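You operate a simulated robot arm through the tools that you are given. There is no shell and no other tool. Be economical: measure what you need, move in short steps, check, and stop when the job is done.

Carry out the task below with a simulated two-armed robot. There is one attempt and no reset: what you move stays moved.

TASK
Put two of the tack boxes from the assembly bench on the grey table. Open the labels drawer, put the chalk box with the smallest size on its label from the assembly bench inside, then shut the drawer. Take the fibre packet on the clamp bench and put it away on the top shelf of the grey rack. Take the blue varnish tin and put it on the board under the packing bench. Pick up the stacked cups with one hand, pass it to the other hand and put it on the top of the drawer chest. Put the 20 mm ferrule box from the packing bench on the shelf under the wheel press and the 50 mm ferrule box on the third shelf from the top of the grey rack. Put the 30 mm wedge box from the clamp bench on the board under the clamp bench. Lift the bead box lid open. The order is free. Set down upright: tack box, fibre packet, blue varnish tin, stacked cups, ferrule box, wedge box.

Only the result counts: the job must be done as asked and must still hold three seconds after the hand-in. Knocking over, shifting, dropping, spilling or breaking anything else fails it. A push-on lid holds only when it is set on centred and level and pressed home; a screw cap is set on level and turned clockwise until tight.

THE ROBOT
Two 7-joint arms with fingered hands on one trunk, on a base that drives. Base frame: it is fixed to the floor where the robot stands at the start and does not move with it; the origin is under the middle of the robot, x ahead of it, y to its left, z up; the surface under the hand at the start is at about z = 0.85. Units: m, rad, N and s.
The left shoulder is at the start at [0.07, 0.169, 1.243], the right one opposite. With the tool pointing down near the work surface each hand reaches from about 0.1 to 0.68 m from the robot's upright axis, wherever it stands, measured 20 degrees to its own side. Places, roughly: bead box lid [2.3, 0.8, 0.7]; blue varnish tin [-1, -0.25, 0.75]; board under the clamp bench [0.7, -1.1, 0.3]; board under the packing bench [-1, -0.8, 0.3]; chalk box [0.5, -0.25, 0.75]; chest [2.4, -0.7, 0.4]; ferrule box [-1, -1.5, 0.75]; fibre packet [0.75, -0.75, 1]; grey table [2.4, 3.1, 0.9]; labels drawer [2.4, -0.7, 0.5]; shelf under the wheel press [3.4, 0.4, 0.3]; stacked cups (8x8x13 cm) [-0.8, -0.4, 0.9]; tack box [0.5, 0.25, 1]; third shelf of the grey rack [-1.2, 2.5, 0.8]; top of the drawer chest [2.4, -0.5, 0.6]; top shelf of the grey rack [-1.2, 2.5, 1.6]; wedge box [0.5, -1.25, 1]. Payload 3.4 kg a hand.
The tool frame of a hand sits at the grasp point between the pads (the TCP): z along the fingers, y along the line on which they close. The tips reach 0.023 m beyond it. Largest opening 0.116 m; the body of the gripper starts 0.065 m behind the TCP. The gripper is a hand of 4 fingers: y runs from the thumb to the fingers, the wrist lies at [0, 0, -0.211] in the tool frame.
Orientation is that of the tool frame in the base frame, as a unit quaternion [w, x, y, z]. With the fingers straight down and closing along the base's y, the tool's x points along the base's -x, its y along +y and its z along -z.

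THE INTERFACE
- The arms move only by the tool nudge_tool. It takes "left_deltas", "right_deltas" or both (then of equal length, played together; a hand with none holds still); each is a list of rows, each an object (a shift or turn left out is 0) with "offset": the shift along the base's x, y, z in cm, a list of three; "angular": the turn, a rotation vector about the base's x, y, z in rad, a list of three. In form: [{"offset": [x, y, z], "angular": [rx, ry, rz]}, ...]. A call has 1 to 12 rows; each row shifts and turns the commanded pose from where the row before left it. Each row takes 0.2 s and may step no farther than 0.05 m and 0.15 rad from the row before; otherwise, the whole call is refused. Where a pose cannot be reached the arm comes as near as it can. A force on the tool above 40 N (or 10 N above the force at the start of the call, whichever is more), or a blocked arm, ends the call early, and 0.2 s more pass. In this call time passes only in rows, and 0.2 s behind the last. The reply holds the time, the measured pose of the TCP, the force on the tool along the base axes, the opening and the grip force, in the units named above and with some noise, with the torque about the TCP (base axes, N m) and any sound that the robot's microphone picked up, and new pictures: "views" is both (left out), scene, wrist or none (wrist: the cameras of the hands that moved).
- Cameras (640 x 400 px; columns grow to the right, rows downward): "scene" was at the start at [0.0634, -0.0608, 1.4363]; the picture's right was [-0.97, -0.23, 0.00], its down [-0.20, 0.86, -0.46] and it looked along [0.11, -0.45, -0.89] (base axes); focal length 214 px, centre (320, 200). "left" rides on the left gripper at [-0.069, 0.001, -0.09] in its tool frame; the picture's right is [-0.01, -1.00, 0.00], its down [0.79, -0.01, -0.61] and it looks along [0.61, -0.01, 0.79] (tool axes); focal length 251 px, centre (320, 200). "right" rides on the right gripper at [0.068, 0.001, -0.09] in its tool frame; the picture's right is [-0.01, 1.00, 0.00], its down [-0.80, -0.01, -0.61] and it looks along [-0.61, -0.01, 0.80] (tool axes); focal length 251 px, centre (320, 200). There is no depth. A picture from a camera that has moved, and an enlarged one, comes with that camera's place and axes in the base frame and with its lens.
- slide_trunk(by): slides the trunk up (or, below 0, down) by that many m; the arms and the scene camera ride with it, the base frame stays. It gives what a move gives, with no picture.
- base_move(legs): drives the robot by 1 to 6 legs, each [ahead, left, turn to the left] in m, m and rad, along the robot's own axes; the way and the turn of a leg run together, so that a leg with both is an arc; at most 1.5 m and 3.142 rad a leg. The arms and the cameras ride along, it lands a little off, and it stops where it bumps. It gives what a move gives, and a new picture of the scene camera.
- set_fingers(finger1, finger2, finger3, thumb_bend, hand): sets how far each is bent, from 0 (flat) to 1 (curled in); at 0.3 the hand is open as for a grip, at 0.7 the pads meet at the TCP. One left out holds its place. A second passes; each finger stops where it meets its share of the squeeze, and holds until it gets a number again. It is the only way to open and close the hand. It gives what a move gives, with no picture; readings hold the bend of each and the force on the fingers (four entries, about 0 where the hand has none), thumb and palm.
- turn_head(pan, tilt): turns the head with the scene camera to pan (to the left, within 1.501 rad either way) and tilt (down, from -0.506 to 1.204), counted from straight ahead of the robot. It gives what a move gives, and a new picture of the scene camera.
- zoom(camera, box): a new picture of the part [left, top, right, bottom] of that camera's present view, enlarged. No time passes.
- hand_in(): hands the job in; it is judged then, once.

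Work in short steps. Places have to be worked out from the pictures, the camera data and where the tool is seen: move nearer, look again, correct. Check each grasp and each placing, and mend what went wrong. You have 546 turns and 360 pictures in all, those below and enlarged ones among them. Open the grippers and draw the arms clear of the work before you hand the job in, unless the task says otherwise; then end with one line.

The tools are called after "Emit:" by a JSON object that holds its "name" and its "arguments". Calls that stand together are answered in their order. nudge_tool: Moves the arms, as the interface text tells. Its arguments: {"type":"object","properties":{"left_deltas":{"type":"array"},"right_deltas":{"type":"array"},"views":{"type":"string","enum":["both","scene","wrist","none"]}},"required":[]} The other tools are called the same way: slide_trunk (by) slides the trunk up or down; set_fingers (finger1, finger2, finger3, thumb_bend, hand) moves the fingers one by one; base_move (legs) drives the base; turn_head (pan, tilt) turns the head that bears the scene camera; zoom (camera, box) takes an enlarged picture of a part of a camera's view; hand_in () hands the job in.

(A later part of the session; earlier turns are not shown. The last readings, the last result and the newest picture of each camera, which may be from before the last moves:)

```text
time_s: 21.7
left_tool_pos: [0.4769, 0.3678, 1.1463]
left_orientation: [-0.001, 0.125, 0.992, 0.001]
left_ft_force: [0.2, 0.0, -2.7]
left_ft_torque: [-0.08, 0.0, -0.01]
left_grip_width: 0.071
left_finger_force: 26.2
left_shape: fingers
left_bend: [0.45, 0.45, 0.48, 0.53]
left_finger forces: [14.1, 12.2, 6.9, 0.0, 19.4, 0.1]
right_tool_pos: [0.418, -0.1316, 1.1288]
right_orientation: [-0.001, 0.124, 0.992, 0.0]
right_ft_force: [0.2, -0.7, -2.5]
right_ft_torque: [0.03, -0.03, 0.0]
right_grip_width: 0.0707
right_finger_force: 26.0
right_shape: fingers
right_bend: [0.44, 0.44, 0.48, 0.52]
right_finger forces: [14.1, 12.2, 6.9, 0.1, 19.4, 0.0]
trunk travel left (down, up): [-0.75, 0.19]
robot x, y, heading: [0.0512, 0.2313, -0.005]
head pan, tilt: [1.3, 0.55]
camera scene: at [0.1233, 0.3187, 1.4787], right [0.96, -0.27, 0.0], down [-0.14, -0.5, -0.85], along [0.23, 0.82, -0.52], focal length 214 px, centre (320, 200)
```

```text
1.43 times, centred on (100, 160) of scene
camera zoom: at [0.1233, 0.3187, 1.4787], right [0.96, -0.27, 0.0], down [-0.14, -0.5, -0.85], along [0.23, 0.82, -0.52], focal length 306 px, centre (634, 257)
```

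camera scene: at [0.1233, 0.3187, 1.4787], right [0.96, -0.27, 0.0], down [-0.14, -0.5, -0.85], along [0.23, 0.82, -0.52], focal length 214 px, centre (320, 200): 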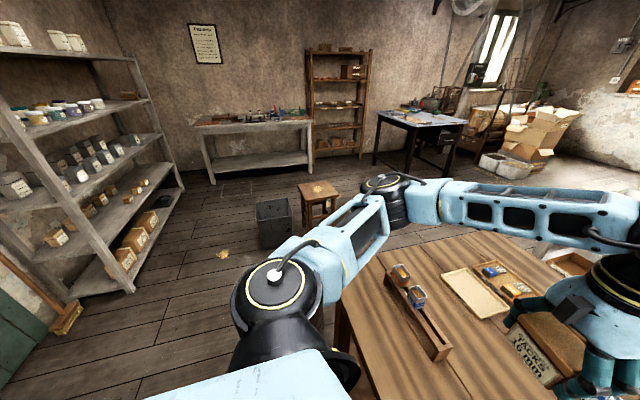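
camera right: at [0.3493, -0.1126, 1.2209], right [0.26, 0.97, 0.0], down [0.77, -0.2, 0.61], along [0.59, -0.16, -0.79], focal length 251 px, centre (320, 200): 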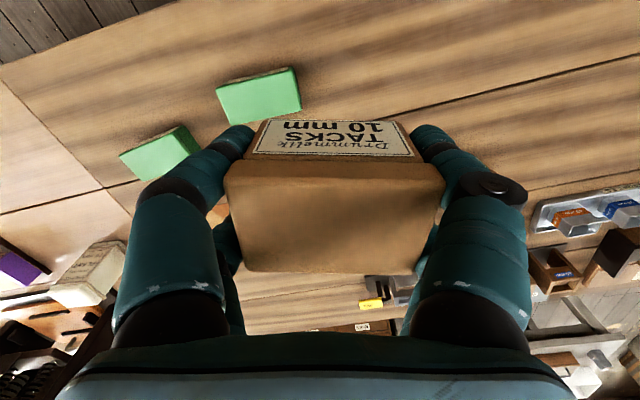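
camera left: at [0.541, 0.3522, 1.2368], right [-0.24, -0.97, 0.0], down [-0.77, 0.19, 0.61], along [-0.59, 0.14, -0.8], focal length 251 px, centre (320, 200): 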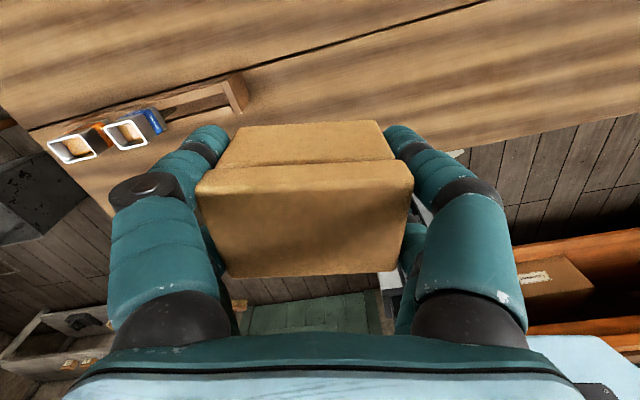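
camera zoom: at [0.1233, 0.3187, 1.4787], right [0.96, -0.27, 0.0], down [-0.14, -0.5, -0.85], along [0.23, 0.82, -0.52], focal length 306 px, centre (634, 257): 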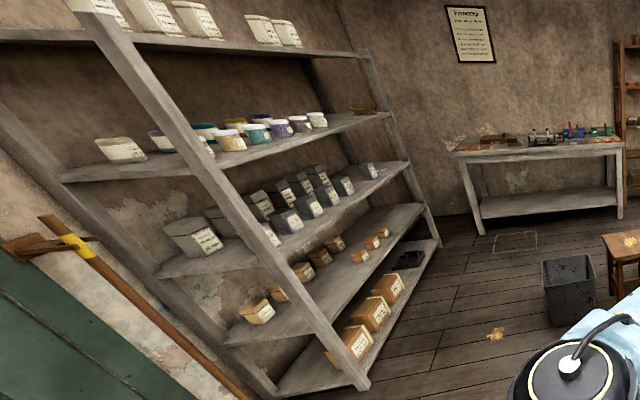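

The table top spans roughly x 2.1–2.85, y 2.65–3.8; I'll approach it from its −y side. Driving back a bit, left past the bench end, ahead, then turning left.

Emit:
{"name": "base_move", "arguments": {"legs": [[-0.15, 0, 0], [0, 1.1, 0], [1.5, 0, 0], [1.0, 0.15, 0], [0, 0, 1.57]]}}

Emit:
{"name": "turn_head", "arguments": {"pan": 0, "tilt": 0.7}}

```text
time_s: 43.9
left_tool_pos: [2.2734, 1.8743, 1.1455]
left_orientation: [0.001, -0.6, 0.8, 0.0]
left_ft_force: [-0.5, -0.4, -2.7]
left_ft_torque: [-0.03, -0.03, 0.01]
left_grip_width: 0.0709
left_finger_force: 25.8
left_shape: fingers
left_bend: [0.45, 0.45, 0.48, 0.53]
left_finger forces: [14.1, 12.0, 6.9, 0.1, 19.3, 0.0]
right_tool_pos: [2.7692, 1.7998, 1.1285]
right_orientation: [0.0, -0.6, 0.8, 0.0]
right_ft_force: [-0.1, 0.1, -3.5]
right_ft_torque: [0.01, -0.01, 0.01]
right_grip_width: 0.0706
right_finger_force: 26.6
right_shape: fingers
right_bend: [0.44, 0.44, 0.48, 0.52]
right_finger forces: [14.0, 11.9, 6.7, 0.0, 19.3, 0.0]
trunk travel left (down, up): [-0.75, 0.19]
robot x, y, heading: [2.397, 1.4419, 1.537]
head pan, tilt: [1.3, 0.55]
camera scene: at [2.3114, 1.5215, 1.4787], right [0.3, 0.95, 0.0], down [0.5, -0.16, -0.85], along [-0.81, 0.25, -0.52], focal length 214 px, centre (320, 200)
```

scene: 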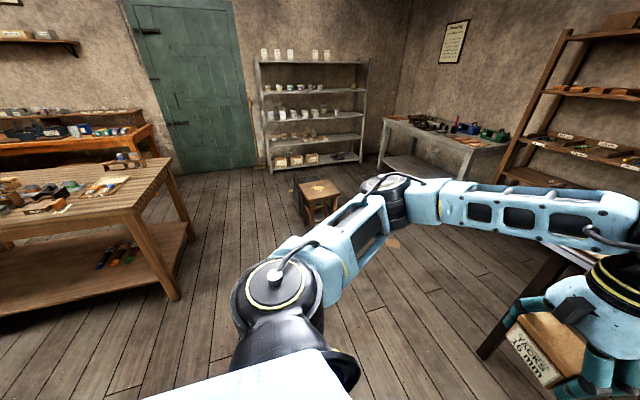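

```text
time_s: 45.4
left_tool_pos: [2.2742, 1.8734, 1.1463]
left_orientation: [0.0, -0.6, 0.8, 0.001]
left_ft_force: [-0.1, -0.2, -2.6]
left_ft_torque: [0.0, 0.0, -0.01]
left_grip_width: 0.071
left_finger_force: 26.3
left_shape: fingers
left_bend: [0.45, 0.45, 0.48, 0.53]
left_finger forces: [14.1, 12.0, 6.8, 0.0, 19.3, 0.0]
right_tool_pos: [2.7683, 1.7992, 1.1303]
right_orientation: [0.0, -0.6, 0.8, 0.0]
right_ft_force: [-0.3, 0.4, -2.6]
right_ft_torque: [0.02, 0.05, -0.03]
right_grip_width: 0.0704
right_finger_force: 26.1
right_shape: fingers
right_bend: [0.44, 0.44, 0.48, 0.52]
right_finger forces: [14.1, 11.8, 6.7, 0.0, 19.4, 0.0]
trunk travel left (down, up): [-0.75, 0.19]
robot x, y, heading: [2.3957, 1.4418, 1.534]
head pan, tilt: [0.0, 0.7]
camera scene: at [2.3995, 1.5796, 1.4655], right [1.0, -0.03, 0.0], down [-0.02, -0.64, -0.76], along [0.02, 0.76, -0.64], focal length 214 px, centre (320, 200)
```

scene: 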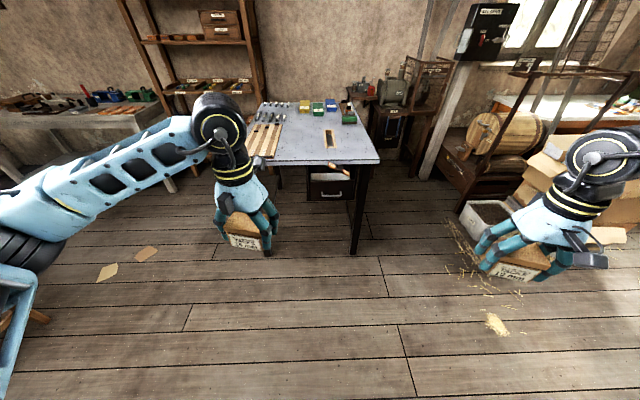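

The table's near edge is at y≈2.57, right corner x≈2.73, top ≈0.87. I drive up to it and look down.

Emit:
{"name": "base_move", "arguments": {"legs": [[0.68, -0.07, 0.037]]}}

Emit:
{"name": "turn_head", "arguments": {"pan": 0, "tilt": 1.0}}

```text
time_s: 49.1
left_tool_pos: [2.3356, 2.5428, 1.1462]
left_orientation: [0.0, -0.616, 0.788, 0.0]
left_ft_force: [-0.7, -0.5, -3.1]
left_ft_torque: [-0.03, -0.04, -0.01]
left_grip_width: 0.0711
left_finger_force: 26.3
left_shape: fingers
left_bend: [0.45, 0.45, 0.48, 0.53]
left_finger forces: [14.0, 12.1, 6.8, 0.0, 19.3, 0.0]
right_tool_pos: [2.8342, 2.4891, 1.1289]
right_orientation: [0.0, -0.616, 0.788, 0.001]
right_ft_force: [-0.4, 0.8, -2.0]
right_ft_torque: [-0.03, -0.02, 0.01]
right_grip_width: 0.0706
right_finger_force: 26.3
right_shape: fingers
right_bend: [0.44, 0.44, 0.48, 0.52]
right_finger forces: [14.1, 12.0, 6.7, 0.1, 19.3, 0.1]
trunk travel left (down, up): [-0.75, 0.19]
robot x, y, heading: [2.4739, 2.1158, 1.577]
head pan, tilt: [0.0, 0.7]
camera scene: at [2.4735, 2.254, 1.4656], right [1.0, 0.01, 0.0], down [0.0, -0.64, -0.77], along [-0.01, 0.77, -0.64], focal length 214 px, centre (320, 200)
```

scene: 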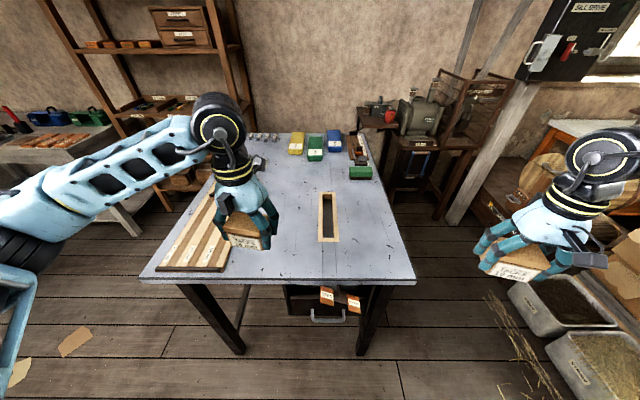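

```text
time_s: 49.9
left_tool_pos: [2.3363, 2.5444, 1.1456]
left_orientation: [0.0, -0.616, 0.788, 0.0]
left_ft_force: [-0.1, -0.1, -1.8]
left_ft_torque: [0.0, 0.0, -0.02]
left_grip_width: 0.071
left_finger_force: 25.5
left_shape: fingers
left_bend: [0.45, 0.45, 0.48, 0.53]
left_finger forces: [14.1, 11.9, 6.8, 0.0, 19.3, 0.0]
right_tool_pos: [2.8351, 2.4895, 1.1286]
right_orientation: [0.0, -0.617, 0.787, 0.0]
right_ft_force: [1.2, -0.3, -2.4]
right_ft_torque: [-0.01, -0.02, 0.01]
right_grip_width: 0.0708
right_finger_force: 25.7
right_shape: fingers
right_bend: [0.44, 0.44, 0.48, 0.52]
right_finger forces: [14.1, 11.9, 6.7, 0.0, 19.3, 0.1]
trunk travel left (down, up): [-0.75, 0.19]
robot x, y, heading: [2.4777, 2.1194, 1.576]
head pan, tilt: [0.0, 1.0]
camera scene: at [2.4737, 2.2401, 1.4422], right [1.0, 0.01, 0.0], down [0.01, -0.84, -0.54], along [0.0, 0.54, -0.84], focal length 214 px, centre (320, 200)
```

scene: 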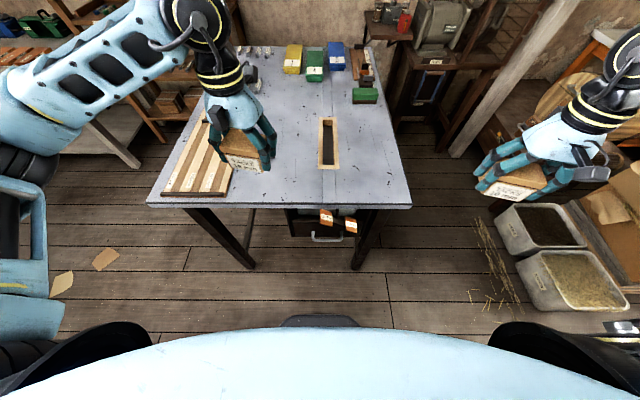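

Left spot ≈[2.35,2.70], right spot ≈[2.64,2.70], both clear on the table. I move above them and lower partway.

Emit:
{"name": "nudge_tool", "arguments": {"left_deltas": [{"offset": [0.2, 2.2, 0]}, {"offset": [0.2, 2.2, 0]}, {"offset": [0.2, 2.2, 0]}, {"offset": [0.2, 2.2, 0]}, {"offset": [0.2, 2.2, 0]}, {"offset": [0.2, 2.2, 0]}, {"offset": [0.2, 2.2, 0]}, {"offset": [0, 0, -4.5]}, {"offset": [0, 0, -4.5]}, {"offset": [0, 0, -4.5]}, {"offset": [0, 0, -4.5]}], "right_deltas": [{"offset": [-2.8, 3, 0]}, {"offset": [-2.8, 3, 0]}, {"offset": [-2.8, 3, 0]}, {"offset": [-2.8, 3, 0]}, {"offset": [-2.8, 3, 0]}, {"offset": [-2.8, 3, 0]}, {"offset": [-2.8, 3, 0]}, {"offset": [0, 0, -4]}, {"offset": [0, 0, -4]}, {"offset": [0, 0, -4]}, {"offset": [0, 0, -4]}], "views": "both"}}

```text
time_s: 52.3
left_tool_pos: [2.3495, 2.6982, 0.9646]
left_orientation: [0.0, -0.616, 0.788, 0.0]
left_ft_force: [-0.4, 0.1, -3.0]
left_ft_torque: [0.0, 0.0, 0.04]
left_grip_width: 0.0708
left_finger_force: 25.7
left_shape: fingers
left_bend: [0.45, 0.44, 0.48, 0.53]
left_finger forces: [14.0, 12.1, 6.8, 0.0, 19.3, 0.1]
right_tool_pos: [2.6826, 2.6447, 0.9794]
right_orientation: [-0.001, -0.616, 0.787, 0.001]
right_ft_force: [-0.7, 0.4, -3.6]
right_ft_torque: [-0.02, -0.03, 0.02]
right_grip_width: 0.0701
right_finger_force: 26.1
right_shape: fingers
right_bend: [0.43, 0.44, 0.48, 0.53]
right_finger forces: [14.1, 11.8, 6.6, 0.1, 19.2, 0.0]
right hand out of reach, approached as far as the arm can: row 7, 9, 10, 11
trunk travel left (down, up): [-0.75, 0.19]
robot x, y, heading: [2.4759, 2.1186, 1.575]
head pan, tilt: [0.0, 1.0]
camera scene: at [2.4735, 2.2409, 1.4421], right [1.0, 0.01, 0.0], down [0.01, -0.84, -0.54], along [0.0, 0.54, -0.84], focal length 214 px, centre (320, 200)
camera right: at [2.6655, 2.5787, 1.0709], right [-0.97, 0.25, 0.0], down [0.2, 0.77, 0.61], along [0.15, 0.59, -0.8], focal length 251 px, centre (320, 200)
camera left: at [2.3669, 2.765, 1.0543], right [0.97, -0.23, 0.0], down [-0.19, -0.77, 0.61], along [-0.14, -0.59, -0.79], focal length 251 px, centre (320, 200)
```

scene: 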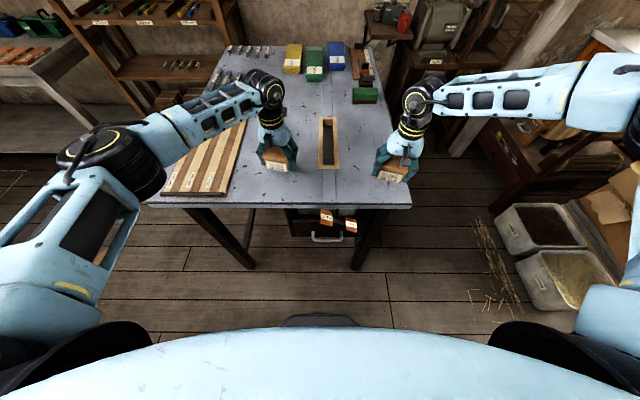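
right: 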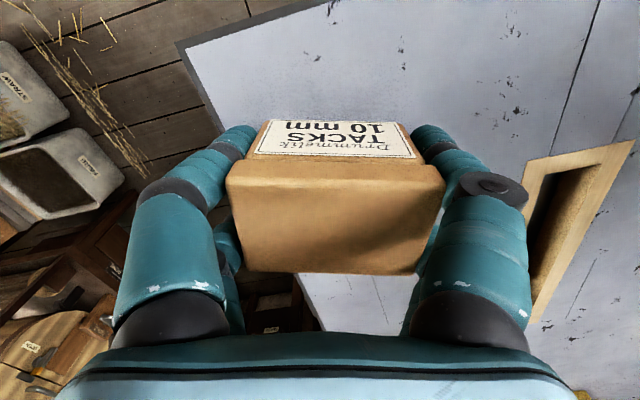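
left: 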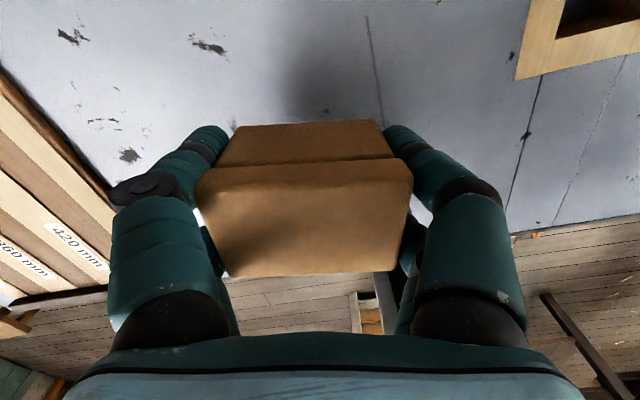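

The left is ready; the right is at its reach limit, so I'll place the left first. Lowering left in small steps until contact.

Emit:
{"name": "nudge_tool", "arguments": {"left_deltas": [{"offset": [0, 0, -1.5]}, {"offset": [0, 0, -1.0]}, {"offset": [0, 0, -0.8]}, {"offset": [0, 0, -0.7]}], "right_deltas": [{"offset": [0, 0, 3]}, {"offset": [0, 0, 3]}, {"offset": [0, 0, 0]}, {"offset": [0, 0, 0]}], "views": "none"}}

```text
time_s: 53.4
left_tool_pos: [2.3498, 2.6972, 0.9339]
left_orientation: [0.007, -0.617, 0.787, 0.004]
left_ft_force: [-1.8, -6.6, 26.1]
left_ft_torque: [-0.11, -0.61, -0.13]
left_grip_width: 0.0717
left_finger_force: 29.3
left_shape: fingers
left_bend: [0.47, 0.46, 0.49, 0.56]
left_finger forces: [15.7, 14.3, 6.7, 0.0, 22.6, 0.1]
right_tool_pos: [2.6822, 2.6396, 1.043]
right_orientation: [0.002, -0.617, 0.787, 0.002]
right_ft_force: [0.1, -0.7, -2.6]
right_ft_torque: [0.01, -0.03, -0.01]
right_grip_width: 0.0706
right_finger_force: 24.9
right_shape: fingers
right_bend: [0.43, 0.44, 0.48, 0.53]
right_finger forces: [14.0, 11.9, 6.5, 0.0, 19.2, 0.1]
trunk travel left (down, up): [-0.75, 0.19]
robot x, y, heading: [2.4798, 2.1205, 1.578]
head pan, tilt: [0.0, 1.0]
stopped in row 4 (left hand): the force on the tool passed its limit at 43 N (the readings are from after the stop); the commanded pose is now the measured one
```

Contact at TCP z≈0.935 (table ≈0.90). I ease up slightly and release.

Emit:
{"name": "nudge_tool", "arguments": {"left_deltas": [{"offset": [0, 0, 0.2]}], "views": "none"}}

Emit:
{"name": "set_fingers", "arguments": {"hand": "left", "finger1": 0.3, "finger2": 0.3, "finger3": 0.3, "thumb_bend": 0.3}}

Emit:
{"name": "nudge_tool", "arguments": {"left_deltas": [{"offset": [0, 0, 3]}, {"offset": [0, 0, 4]}, {"offset": [0, 0, 4]}, {"offset": [0, 0, 4]}], "views": "wrist"}}

```text
time_s: 53.8
left_tool_pos: [2.3501, 2.6979, 0.935]
left_orientation: [0.005, -0.617, 0.787, 0.004]
left_ft_force: [-0.8, -3.3, 19.7]
left_ft_torque: [-0.07, -0.71, -0.11]
left_grip_width: 0.0716
left_finger_force: 29.2
left_shape: fingers
left_bend: [0.46, 0.46, 0.49, 0.56]
left_finger forces: [15.9, 13.6, 6.7, 0.0, 22.3, 0.0]
right_tool_pos: [2.6818, 2.6414, 1.043]
right_orientation: [0.001, -0.617, 0.787, 0.002]
right_ft_force: [0.4, -0.8, -3.3]
right_ft_torque: [0.0, 0.01, 0.01]
right_grip_width: 0.0706
right_finger_force: 25.6
right_shape: fingers
right_bend: [0.43, 0.44, 0.48, 0.53]
right_finger forces: [14.1, 11.8, 6.6, 0.0, 19.1, 0.0]
trunk travel left (down, up): [-0.75, 0.19]
robot x, y, heading: [2.4727, 2.1182, 1.581]
head pan, tilt: [0.0, 1.0]
```

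```text
time_s: 54.8
left_tool_pos: [2.3499, 2.7005, 0.9318]
left_orientation: [0.003, -0.617, 0.787, 0.002]
left_ft_force: [0.3, -1.3, 0.1]
left_ft_torque: [0.01, 0.0, 0.0]
left_grip_width: 0.1167
left_finger_force: 0.0
left_shape: fingers
left_bend: [0.3, 0.3, 0.3, 0.3]
left_finger forces: [0.1, 0.0, 0.0, 0.0, 0.0, 0.0]
right_tool_pos: [2.682, 2.6453, 1.041]
right_orientation: [-0.001, -0.616, 0.788, -0.001]
right_ft_force: [-0.3, -0.5, -3.5]
right_ft_torque: [0.01, -0.01, 0.0]
right_grip_width: 0.0703
right_finger_force: 25.8
right_shape: fingers
right_bend: [0.43, 0.44, 0.48, 0.53]
right_finger forces: [13.9, 11.8, 6.6, 0.0, 19.1, 0.0]
trunk travel left (down, up): [-0.75, 0.19]
robot x, y, heading: [2.4754, 2.1172, 1.578]
head pan, tilt: [0.0, 1.0]
```

```text
time_s: 55.8
left_tool_pos: [2.3484, 2.6998, 1.0823]
left_orientation: [0.003, -0.616, 0.787, 0.003]
left_ft_force: [0.5, 0.3, -0.1]
left_ft_torque: [0.02, 0.02, -0.01]
left_grip_width: 0.1168
left_finger_force: 0.1
left_shape: fingers
left_bend: [0.3, 0.3, 0.3, 0.3]
left_finger forces: [0.1, 0.0, 0.0, 0.0, 0.0, 0.0]
right_tool_pos: [2.6816, 2.6439, 1.0402]
right_orientation: [0.0, -0.616, 0.788, 0.001]
right_ft_force: [0.1, 0.0, -2.8]
right_ft_torque: [0.03, -0.01, -0.02]
right_grip_width: 0.0705
right_finger_force: 26.5
right_shape: fingers
right_bend: [0.43, 0.44, 0.48, 0.53]
right_finger forces: [14.0, 11.9, 6.6, 0.0, 19.3, 0.0]
trunk travel left (down, up): [-0.75, 0.19]
robot x, y, heading: [2.4768, 2.1164, 1.58]
head pan, tilt: [0.0, 1.0]
camera left: at [2.3654, 2.7659, 1.1731], right [0.97, -0.23, 0.0], down [-0.19, -0.78, 0.6], along [-0.14, -0.58, -0.8], focal length 251 px, centre (320, 200)
```

left: 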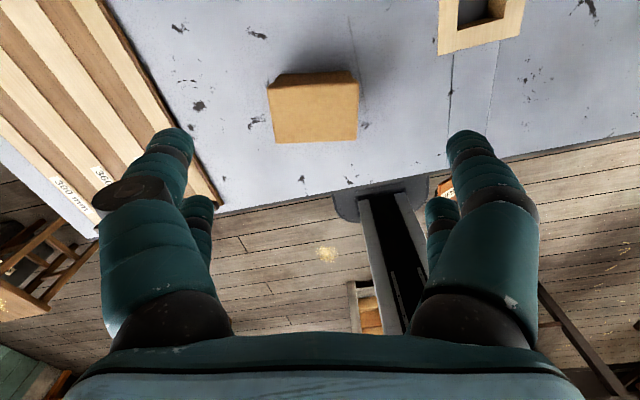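

The first tack box stands upright. I move the base 8 cm forward for the right hand and draw the left hand back.

Emit:
{"name": "nudge_tool", "arguments": {"left_deltas": [{"offset": [-2, -4, 2]}, {"offset": [-2, -4, 2]}, {"offset": [-1, -4, 2]}], "views": "none"}}

Emit:
{"name": "base_move", "arguments": {"legs": [[0.08, 0.0, 0]]}}

Emit:
{"name": "nudge_tool", "arguments": {"right_deltas": [{"offset": [0, 0, 0], "angular": [0, 0, 0.12]}, {"offset": [0, 0, -3], "angular": [0, 0, 0.12]}, {"offset": [0, 0, -3]}], "views": "both"}}

```text
time_s: 56.6
left_tool_pos: [2.2989, 2.5808, 1.1428]
left_orientation: [0.004, -0.616, 0.788, 0.003]
left_ft_force: [-0.5, -0.9, 0.8]
left_ft_torque: [0.0, -0.04, 0.03]
left_grip_width: 0.1166
left_finger_force: 0.0
left_shape: fingers
left_bend: [0.3, 0.3, 0.3, 0.3]
left_finger forces: [0.0, 0.0, 0.1, 0.0, 0.0, 0.0]
right_tool_pos: [2.6821, 2.6426, 1.0429]
right_orientation: [0.0, -0.616, 0.788, 0.0]
right_ft_force: [0.6, -0.4, -2.1]
right_ft_torque: [0.01, -0.04, 0.01]
right_grip_width: 0.0702
right_finger_force: 25.8
right_shape: fingers
right_bend: [0.43, 0.44, 0.48, 0.53]
right_finger forces: [14.1, 11.7, 6.6, 0.0, 19.2, 0.0]
trunk travel left (down, up): [-0.75, 0.19]
robot x, y, heading: [2.4781, 2.1186, 1.583]
head pan, tilt: [0.0, 1.0]
```

```text
time_s: 57.6
left_tool_pos: [2.2972, 2.6581, 1.144]
left_orientation: [0.005, -0.616, 0.788, 0.005]
left_ft_force: [-0.2, -0.6, 0.8]
left_ft_torque: [0.02, -0.03, 0.02]
left_grip_width: 0.1164
left_finger_force: 0.1
left_shape: fingers
left_bend: [0.3, 0.3, 0.3, 0.3]
left_finger forces: [0.0, 0.1, 0.1, 0.0, 0.1, 0.0]
right_tool_pos: [2.6809, 2.7193, 1.0426]
right_orientation: [0.001, -0.616, 0.787, -0.001]
right_ft_force: [0.1, -1.0, -2.7]
right_ft_torque: [-0.02, 0.02, -0.02]
right_grip_width: 0.0703
right_finger_force: 25.7
right_shape: fingers
right_bend: [0.43, 0.44, 0.48, 0.53]
right_finger forces: [14.0, 11.7, 6.6, 0.0, 19.2, 0.0]
trunk travel left (down, up): [-0.75, 0.19]
robot x, y, heading: [2.4773, 2.1983, 1.577]
head pan, tilt: [0.0, 1.0]
camera scene: at [2.473, 2.3154, 1.4426], right [1.0, 0.01, 0.0], down [0.01, -0.84, -0.54], along [0.0, 0.54, -0.84], focal length 214 px, centre (320, 200)
```

scene: 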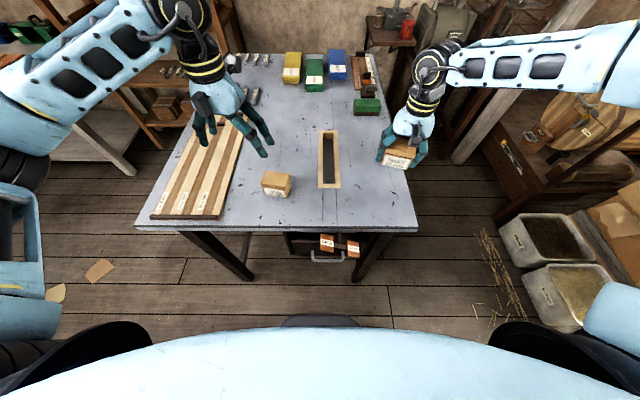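

```text
time_s: 58.4
left_tool_pos: [2.2992, 2.6632, 1.1434]
left_orientation: [0.002, -0.617, 0.787, 0.001]
left_ft_force: [0.0, 0.4, 0.3]
left_ft_torque: [0.03, -0.02, -0.04]
left_grip_width: 0.1166
left_finger_force: 0.0
left_shape: fingers
left_bend: [0.3, 0.3, 0.3, 0.3]
left_finger forces: [0.0, 0.1, 0.0, 0.0, 0.0, 0.0]
right_tool_pos: [2.6812, 2.7251, 0.9789]
right_orientation: [-0.001, -0.706, 0.709, 0.001]
right_ft_force: [0.2, 0.3, -2.7]
right_ft_torque: [-0.03, -0.04, -0.02]
right_grip_width: 0.0702
right_finger_force: 26.1
right_shape: fingers
right_bend: [0.43, 0.44, 0.48, 0.53]
right_finger forces: [14.0, 11.6, 6.7, 0.0, 19.3, 0.0]
trunk travel left (down, up): [-0.75, 0.19]
robot x, y, heading: [2.4779, 2.1997, 1.579]
head pan, tilt: [0.0, 1.0]
camera scene: at [2.4735, 2.3218, 1.4419], right [1.0, 0.01, 0.0], down [0.01, -0.84, -0.54], along [0.0, 0.54, -0.84], focal length 214 px, centre (320, 200)
camera right: at [2.6802, 2.6568, 1.0711], right [-1.0, 0.01, 0.0], down [0.01, 0.79, 0.61], along [0.0, 0.61, -0.79], focal length 251 px, centre (320, 200)
```

scene: 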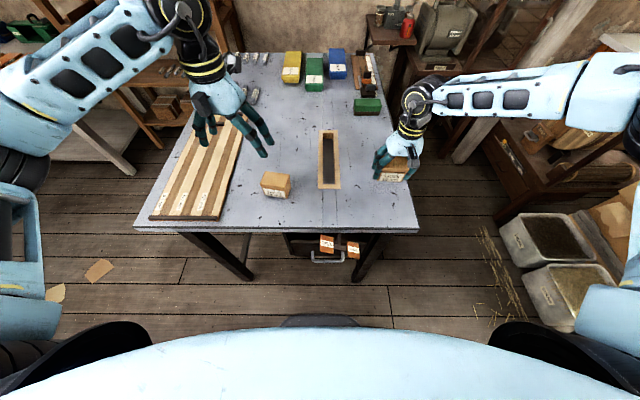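
right: 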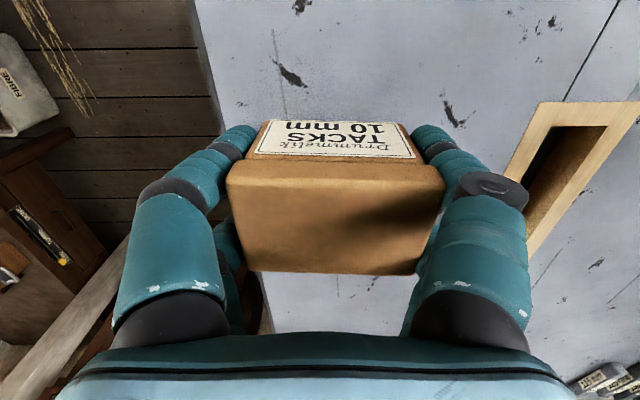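

The table's right edge is at x≈2.756; I shift the right hand 3.5 cm left and lower to contact at ≈0.935.

Emit:
{"name": "nudge_tool", "arguments": {"right_deltas": [{"offset": [-3.5, 0, 0]}, {"offset": [0, 0, -2]}, {"offset": [0, 0, -1.2]}, {"offset": [0, 0, -0.7]}, {"offset": [0, 0, -0.4]}, {"offset": [0, 0, -0.4]}], "views": "none"}}

```text
time_s: 59.8
left_tool_pos: [2.2984, 2.6604, 1.1432]
left_orientation: [0.004, -0.616, 0.788, 0.002]
left_ft_force: [0.0, -0.2, 0.1]
left_ft_torque: [-0.04, -0.01, 0.01]
left_grip_width: 0.1165
left_finger_force: 0.1
left_shape: fingers
left_bend: [0.3, 0.3, 0.3, 0.3]
left_finger forces: [0.0, 0.0, 0.0, 0.0, 0.0, 0.1]
right_tool_pos: [2.6706, 2.6947, 0.9525]
right_orientation: [-0.001, -0.706, 0.709, 0.001]
right_ft_force: [-0.2, -0.2, -2.1]
right_ft_torque: [-0.04, -0.02, 0.01]
right_grip_width: 0.0705
right_finger_force: 25.5
right_shape: fingers
right_bend: [0.43, 0.44, 0.48, 0.53]
right_finger forces: [14.0, 11.7, 6.7, 0.0, 19.2, 0.0]
right hand out of reach, approached as far as the arm can: row 1, 2, 3, 4, 6
trunk travel left (down, up): [-0.75, 0.19]
robot x, y, heading: [2.4752, 2.1987, 1.575]
head pan, tilt: [0.0, 1.0]
```

Still reach-limited because the command lies too far out; I bring it back to about [2.645,2.69,0.936].

Emit:
{"name": "nudge_tool", "arguments": {"right_deltas": [{"offset": [2, -4.4, 1]}, {"offset": [2, -4.4, 1]}, {"offset": [0, 0, -0.5]}], "views": "none"}}

```text
time_s: 60.6
left_tool_pos: [2.298, 2.6626, 1.1416]
left_orientation: [0.004, -0.617, 0.787, 0.001]
left_ft_force: [-1.0, 0.1, 0.3]
left_ft_torque: [-0.01, -0.01, 0.02]
left_grip_width: 0.1167
left_finger_force: 0.1
left_shape: fingers
left_bend: [0.3, 0.3, 0.3, 0.3]
left_finger forces: [0.0, 0.0, 0.0, 0.1, 0.1, 0.0]
right_tool_pos: [2.711, 2.6081, 0.9664]
right_orientation: [-0.001, -0.706, 0.708, -0.001]
right_ft_force: [-0.4, 0.3, -2.7]
right_ft_torque: [-0.02, -0.02, -0.03]
right_grip_width: 0.0707
right_finger_force: 25.6
right_shape: fingers
right_bend: [0.43, 0.44, 0.48, 0.53]
right_finger forces: [14.0, 11.7, 6.6, 0.1, 19.1, 0.1]
trunk travel left (down, up): [-0.75, 0.19]
robot x, y, heading: [2.4741, 2.1986, 1.581]
head pan, tilt: [0.0, 1.0]
```

I turn the right hand further (+0.25, the mirror of the left's good pose) and try the target again.

Emit:
{"name": "nudge_tool", "arguments": {"right_deltas": [{"offset": [0, 0, 2], "angular": [0, 0, 0.12]}, {"offset": [0, 0, 0], "angular": [0, 0, 0.12]}, {"offset": [-2, 4, 0]}, {"offset": [-2.5, 4, 0]}], "views": "wrist"}}

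```text
time_s: 61.6
left_tool_pos: [2.2993, 2.6628, 1.1417]
left_orientation: [0.003, -0.616, 0.787, 0.001]
left_ft_force: [0.4, -0.3, 0.1]
left_ft_torque: [-0.01, -0.01, 0.02]
left_grip_width: 0.1165
left_finger_force: 0.1
left_shape: fingers
left_bend: [0.3, 0.3, 0.3, 0.3]
left_finger forces: [0.0, 0.1, 0.1, 0.1, 0.0, 0.0]
right_tool_pos: [2.6654, 2.6888, 0.986]
right_orientation: [0.002, 0.786, -0.618, 0.001]
right_ft_force: [0.5, 0.4, -2.1]
right_ft_torque: [-0.06, -0.04, 0.01]
right_grip_width: 0.0706
right_finger_force: 25.5
right_shape: fingers
right_bend: [0.43, 0.44, 0.48, 0.53]
right_finger forces: [14.0, 11.5, 6.6, 0.0, 19.1, 0.0]
trunk travel left (down, up): [-0.75, 0.19]
robot x, y, heading: [2.4739, 2.1983, 1.577]
head pan, tilt: [0.0, 1.0]
camera right: at [2.6804, 2.6221, 1.0772], right [-0.97, -0.23, 0.0], down [-0.18, 0.78, 0.6], along [-0.14, 0.59, -0.8], focal length 251 px, centre (320, 200)
```

right: 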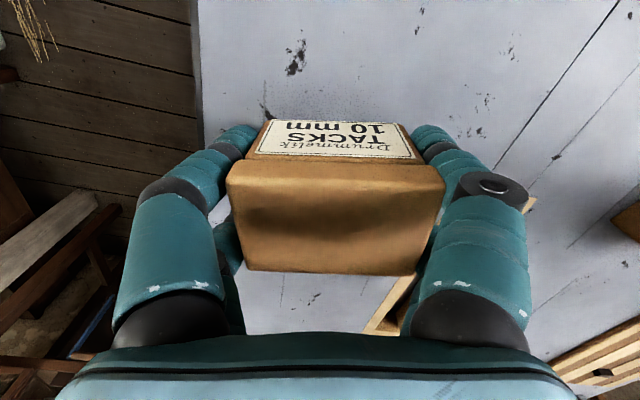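

That works. Lowering to contact.

Emit:
{"name": "nudge_tool", "arguments": {"right_deltas": [{"offset": [-0.8, 0.4, -2]}, {"offset": [0, 0, -1.5]}, {"offset": [0, 0, -0.8]}, {"offset": [0, 0, -0.4]}, {"offset": [0, 0, -0.4]}], "views": "none"}}

```text
time_s: 62.8
left_tool_pos: [2.2987, 2.6605, 1.1438]
left_orientation: [0.004, -0.616, 0.788, 0.002]
left_ft_force: [0.6, -0.4, 0.2]
left_ft_torque: [0.03, 0.0, -0.01]
left_grip_width: 0.1167
left_finger_force: 0.1
left_shape: fingers
left_bend: [0.3, 0.3, 0.3, 0.3]
left_finger forces: [0.0, 0.0, 0.0, 0.0, 0.1, 0.1]
right_tool_pos: [2.6655, 2.6835, 0.9432]
right_orientation: [0.002, 0.786, -0.618, -0.001]
right_ft_force: [0.3, 0.1, -2.9]
right_ft_torque: [0.01, 0.01, 0.02]
right_grip_width: 0.0703
right_finger_force: 25.4
right_shape: fingers
right_bend: [0.43, 0.44, 0.48, 0.53]
right_finger forces: [14.1, 11.6, 6.6, 0.1, 19.1, 0.0]
right hand out of reach, approached as far as the arm can: row 2, 3, 5
trunk travel left (down, up): [-0.75, 0.19]
robot x, y, heading: [2.4724, 2.1956, 1.581]
head pan, tilt: [0.0, 1.0]
```

The arm is limited there, so I use the trunk to lower the last centimetre.

Emit:
{"name": "slide_trunk", "arguments": {"by": -0.008}}

```text
time_s: 63.4
left_tool_pos: [2.2996, 2.6605, 1.1359]
left_orientation: [0.004, -0.616, 0.787, 0.003]
left_ft_force: [-0.1, 0.5, -0.4]
left_ft_torque: [-0.01, 0.01, -0.02]
left_grip_width: 0.1165
left_finger_force: 0.1
left_shape: fingers
left_bend: [0.3, 0.3, 0.3, 0.3]
left_finger forces: [0.0, 0.0, 0.0, 0.1, 0.1, 0.0]
right_tool_pos: [2.6648, 2.6823, 0.9382]
right_orientation: [-0.002, 0.786, -0.619, -0.002]
right_ft_force: [1.7, 0.4, 19.0]
right_ft_torque: [0.04, -0.73, 0.01]
right_grip_width: 0.0705
right_finger_force: 28.9
right_shape: fingers
right_bend: [0.43, 0.44, 0.49, 0.54]
right_finger forces: [15.2, 12.9, 7.5, 0.0, 21.8, 0.0]
trunk travel left (down, up): [-0.742, 0.198]
robot x, y, heading: [2.4727, 2.2007, 1.578]
head pan, tilt: [0.0, 1.0]
```

Contact (19 N). Release and lift.

Emit:
{"name": "set_fingers", "arguments": {"hand": "right", "finger1": 0.3, "finger2": 0.3, "finger3": 0.3, "thumb_bend": 0.3}}

Emit:
{"name": "nudge_tool", "arguments": {"right_deltas": [{"offset": [0, 0, 3]}, {"offset": [0, 0, 4]}, {"offset": [0, 0, 4]}, {"offset": [0, 0, 4]}, {"offset": [2, -4, 2]}, {"offset": [2, -4, 0]}], "views": "both"}}

```text
time_s: 64.4
left_tool_pos: [2.2978, 2.6601, 1.1333]
left_orientation: [0.004, -0.615, 0.788, 0.002]
left_ft_force: [0.0, -0.6, -0.1]
left_ft_torque: [0.04, 0.01, 0.0]
left_grip_width: 0.1168
left_finger_force: 0.0
left_shape: fingers
left_bend: [0.3, 0.3, 0.3, 0.3]
left_finger forces: [0.1, 0.0, 0.0, 0.1, 0.1, 0.0]
right_tool_pos: [2.6659, 2.6817, 0.9353]
right_orientation: [0.0, 0.786, -0.619, -0.002]
right_ft_force: [-0.1, -0.7, 0.0]
right_ft_torque: [-0.04, 0.0, -0.05]
right_grip_width: 0.1167
right_finger_force: 0.1
right_shape: fingers
right_bend: [0.3, 0.3, 0.3, 0.3]
right_finger forces: [0.0, 0.0, 0.0, 0.0, 0.0, 0.0]
trunk travel left (down, up): [-0.742, 0.198]
robot x, y, heading: [2.4755, 2.1939, 1.578]
head pan, tilt: [0.0, 1.0]
```

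```text
time_s: 65.8
left_tool_pos: [2.3004, 2.6585, 1.1362]
left_orientation: [0.004, -0.616, 0.787, 0.003]
left_ft_force: [0.6, 0.5, 0.2]
left_ft_torque: [0.02, 0.0, -0.02]
left_grip_width: 0.1166
left_finger_force: 0.0
left_shape: fingers
left_bend: [0.3, 0.3, 0.3, 0.3]
left_finger forces: [0.1, 0.0, 0.0, 0.0, 0.0, 0.1]
right_tool_pos: [2.7059, 2.601, 1.1069]
right_orientation: [0.0, 0.786, -0.619, -0.002]
right_ft_force: [-0.2, -0.6, 0.1]
right_ft_torque: [0.02, 0.0, 0.02]
right_grip_width: 0.1166
right_finger_force: 0.1
right_shape: fingers
right_bend: [0.3, 0.3, 0.3, 0.3]
right_finger forces: [0.1, 0.0, 0.0, 0.1, 0.0, 0.0]
trunk travel left (down, up): [-0.742, 0.198]
robot x, y, heading: [2.4757, 2.1986, 1.58]
head pan, tilt: [0.0, 1.0]
camera scene: at [2.474, 2.316, 1.4345], right [1.0, 0.01, 0.0], down [0.01, -0.84, -0.54], along [0.0, 0.54, -0.84], focal length 214 px, centre (320, 200)
camera right: at [2.7219, 2.5339, 1.1976], right [-0.97, -0.23, 0.0], down [-0.18, 0.77, 0.61], along [-0.14, 0.59, -0.79], focal length 251 px, centre (320, 200)
```

scene: 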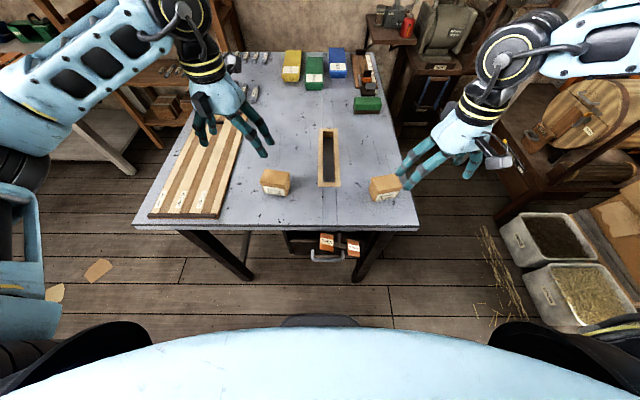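
right: 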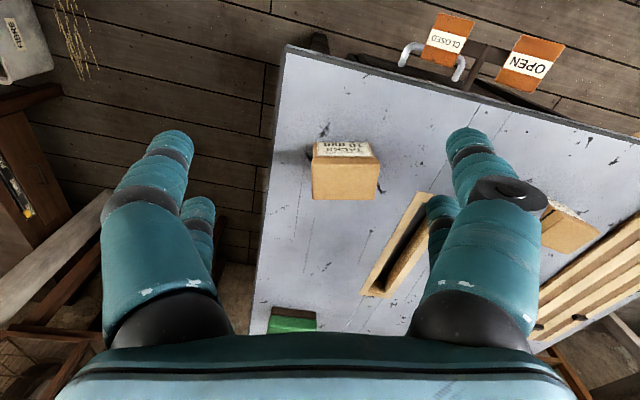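

Both tack boxes are on the grey table. Next the bead box: back off and turn around to face −y.

Emit:
{"name": "base_move", "arguments": {"legs": [[-0.5, 0, 0], [0, 0, 3.14]]}}

Emit:
{"name": "turn_head", "arguments": {"pan": 0, "tilt": 0.65}}

```text
time_s: 76.0
left_tool_pos: [2.6418, 1.2253, 1.135]
left_orientation: [0.001, 0.796, 0.605, -0.005]
left_ft_force: [0.1, 0.0, -0.3]
left_ft_torque: [0.01, -0.01, 0.01]
left_grip_width: 0.1167
left_finger_force: 0.0
left_shape: fingers
left_bend: [0.3, 0.3, 0.3, 0.3]
left_finger forces: [0.1, 0.1, 0.0, 0.0, 0.0, 0.0]
right_tool_pos: [2.2358, 1.2951, 1.1052]
right_orientation: [0.001, 0.629, 0.777, 0.0]
right_ft_force: [-0.1, -0.5, 0.6]
right_ft_torque: [-0.01, 0.01, 0.02]
right_grip_width: 0.1163
right_finger_force: 0.0
right_shape: fingers
right_bend: [0.3, 0.3, 0.3, 0.3]
right_finger forces: [0.1, 0.1, 0.1, 0.0, 0.0, 0.0]
trunk travel left (down, up): [-0.742, 0.198]
robot x, y, heading: [2.4807, 1.6936, -1.588]
head pan, tilt: [0.0, 1.0]
camera scene: at [2.4733, 1.5758, 1.4342], right [-1.0, 0.02, 0.0], down [0.02, 0.84, -0.54], along [-0.01, -0.54, -0.84], focal length 214 px, centre (320, 200)
```

scene: 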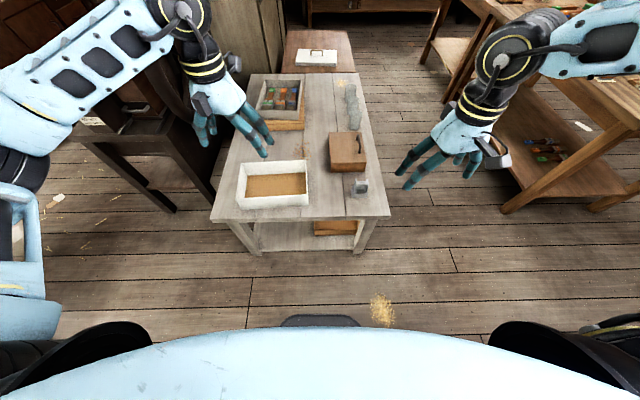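

```text
time_s: 76.9
left_tool_pos: [2.6402, 1.2257, 1.1361]
left_orientation: [0.001, 0.796, 0.605, -0.005]
left_ft_force: [0.2, -0.7, -0.8]
left_ft_torque: [0.01, 0.01, 0.01]
left_grip_width: 0.1167
left_finger_force: 0.1
left_shape: fingers
left_bend: [0.3, 0.3, 0.3, 0.3]
left_finger forces: [0.0, 0.1, 0.1, 0.0, 0.1, 0.0]
right_tool_pos: [2.2346, 1.2942, 1.1062]
right_orientation: [0.001, 0.63, 0.777, -0.001]
right_ft_force: [-1.1, -0.1, 0.8]
right_ft_torque: [-0.02, 0.05, -0.02]
right_grip_width: 0.1168
right_finger_force: 0.0
right_shape: fingers
right_bend: [0.3, 0.3, 0.3, 0.3]
right_finger forces: [0.1, 0.1, 0.0, 0.0, 0.1, 0.1]
trunk travel left (down, up): [-0.742, 0.198]
robot x, y, heading: [2.4735, 1.6934, -1.592]
head pan, tilt: [0.0, 0.649]
camera scene: at [2.473, 1.5587, 1.4619], right [-1.0, 0.02, 0.0], down [0.01, 0.61, -0.8], along [-0.02, -0.8, -0.61], focal length 214 px, centre (320, 200)
```

scene: 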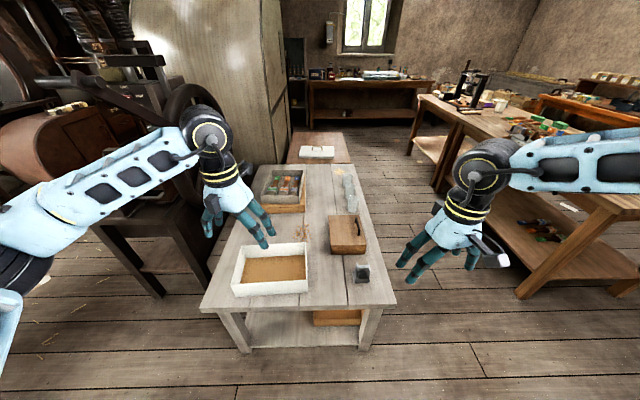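

The wooden box with a rope handle looks like the bead box; zoom in.

Emit:
{"name": "zoom", "arguments": {"camera": "scene", "box": [220, 150, 400, 300]}}

Emit:
{"name": "zoom", "arguments": {"camera": "scene", "box": [310, 200, 390, 260]}}

```text
2.67 times, centred on (310, 225) of scene
camera zoom: at [2.473, 1.5587, 1.4619], right [-1.0, 0.02, 0.0], down [0.01, 0.61, -0.8], along [-0.02, -0.8, -0.61], focal length 572 px, centre (347, 133)
```

zoom: 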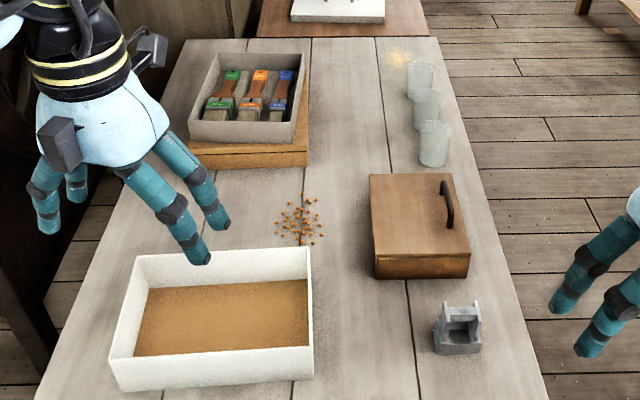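

```text
6.67 times, centred on (350, 230) of scene
camera zoom: at [2.473, 1.5587, 1.4619], right [-1.0, 0.02, 0.0], down [0.01, 0.61, -0.8], along [-0.02, -0.8, -0.61], focal length 1430 px, centre (120, 0)
```

zoom: 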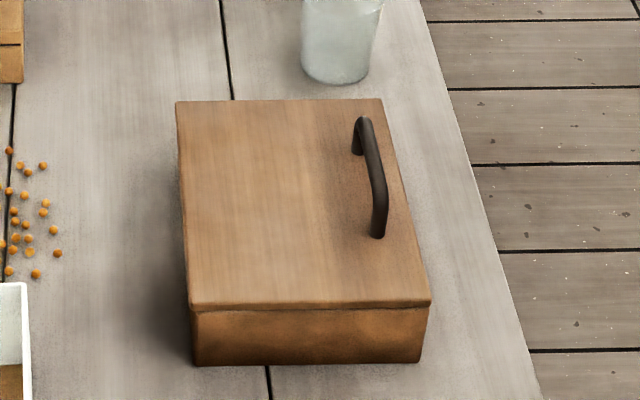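

The lid's bar handle runs along y near the −x edge, so the hinge is on the +x side. I'll use the left hand from this (+y) side; drive nearer and look down.

Emit:
{"name": "base_move", "arguments": {"legs": [[0.2, -0.18, 0.021]]}}

Emit:
{"name": "turn_head", "arguments": {"pan": 0, "tilt": 0.95}}

```text
time_s: 78.8
left_tool_pos: [2.4703, 1.0304, 1.1352]
left_orientation: [0.003, 0.789, 0.614, -0.005]
left_ft_force: [0.4, 0.7, 0.5]
left_ft_torque: [-0.02, -0.01, -0.01]
left_grip_width: 0.1167
left_finger_force: 0.0
left_shape: fingers
left_bend: [0.3, 0.3, 0.3, 0.3]
left_finger forces: [0.1, 0.0, 0.1, 0.1, 0.0, 0.0]
right_tool_pos: [2.064, 1.0912, 1.1071]
right_orientation: [0.0, 0.621, 0.784, -0.001]
right_ft_force: [-0.5, 0.8, 0.3]
right_ft_torque: [0.01, 0.03, 0.02]
right_grip_width: 0.1166
right_finger_force: 0.1
right_shape: fingers
right_bend: [0.3, 0.3, 0.3, 0.3]
right_finger forces: [0.0, 0.0, 0.0, 0.0, 0.0, 0.0]
trunk travel left (down, up): [-0.742, 0.198]
robot x, y, heading: [2.2942, 1.4931, -1.567]
head pan, tilt: [0.0, 0.649]
camera scene: at [2.2951, 1.3601, 1.4621], right [-1.0, 0.0, 0.0], down [0.0, 0.6, -0.8], along [0.0, -0.8, -0.6], focal length 214 px, centre (320, 200)
```

scene: 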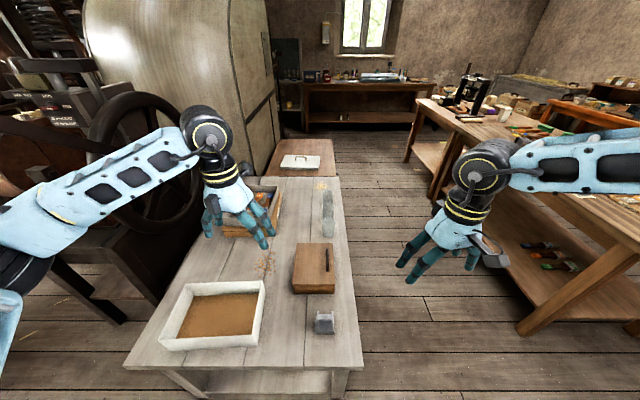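

```text
time_s: 79.6
left_tool_pos: [2.4687, 1.0292, 1.1352]
left_orientation: [0.002, 0.789, 0.615, -0.003]
left_ft_force: [0.3, 0.5, -0.9]
left_ft_torque: [-0.02, -0.01, -0.02]
left_grip_width: 0.1166
left_finger_force: 0.0
left_shape: fingers
left_bend: [0.3, 0.3, 0.3, 0.3]
left_finger forces: [0.0, 0.0, 0.0, 0.0, 0.1, 0.1]
right_tool_pos: [2.0616, 1.0892, 1.1063]
right_orientation: [0.001, 0.62, 0.784, 0.001]
right_ft_force: [-0.4, 0.3, -0.2]
right_ft_torque: [-0.03, -0.01, 0.01]
right_grip_width: 0.1168
right_finger_force: 0.1
right_shape: fingers
right_bend: [0.3, 0.3, 0.3, 0.3]
right_finger forces: [0.1, 0.0, 0.0, 0.0, 0.1, 0.0]
trunk travel left (down, up): [-0.742, 0.198]
robot x, y, heading: [2.2942, 1.4929, -1.568]
head pan, tilt: [0.0, 0.949]
camera scene: at [2.2935, 1.3723, 1.4378], right [-1.0, 0.0, 0.0], down [0.0, 0.81, -0.58], along [0.0, -0.58, -0.81], focal length 214 px, centre (320, 200)
```

scene: 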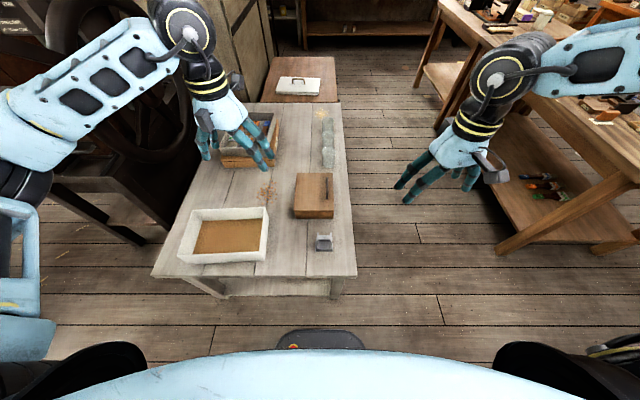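

Emit:
{"name": "zoom", "arguments": {"camera": "scene", "box": [270, 150, 370, 230]}}

```text
5.00 times, centred on (320, 190) of scene
camera zoom: at [2.2935, 1.3723, 1.4378], right [-1.0, 0.0, 0.0], down [0.0, 0.81, -0.58], along [0.0, -0.58, -0.81], focal length 1072 px, centre (320, 250)
```

zoom: 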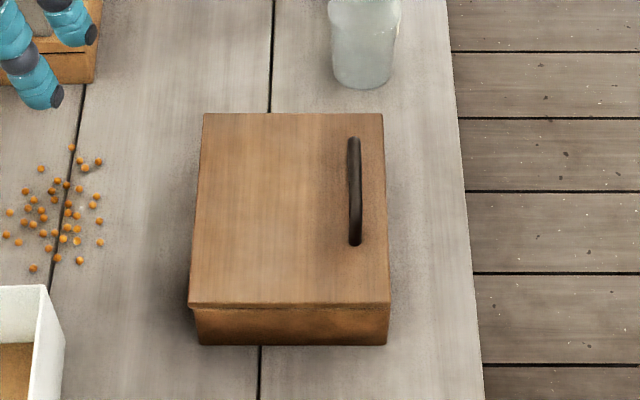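

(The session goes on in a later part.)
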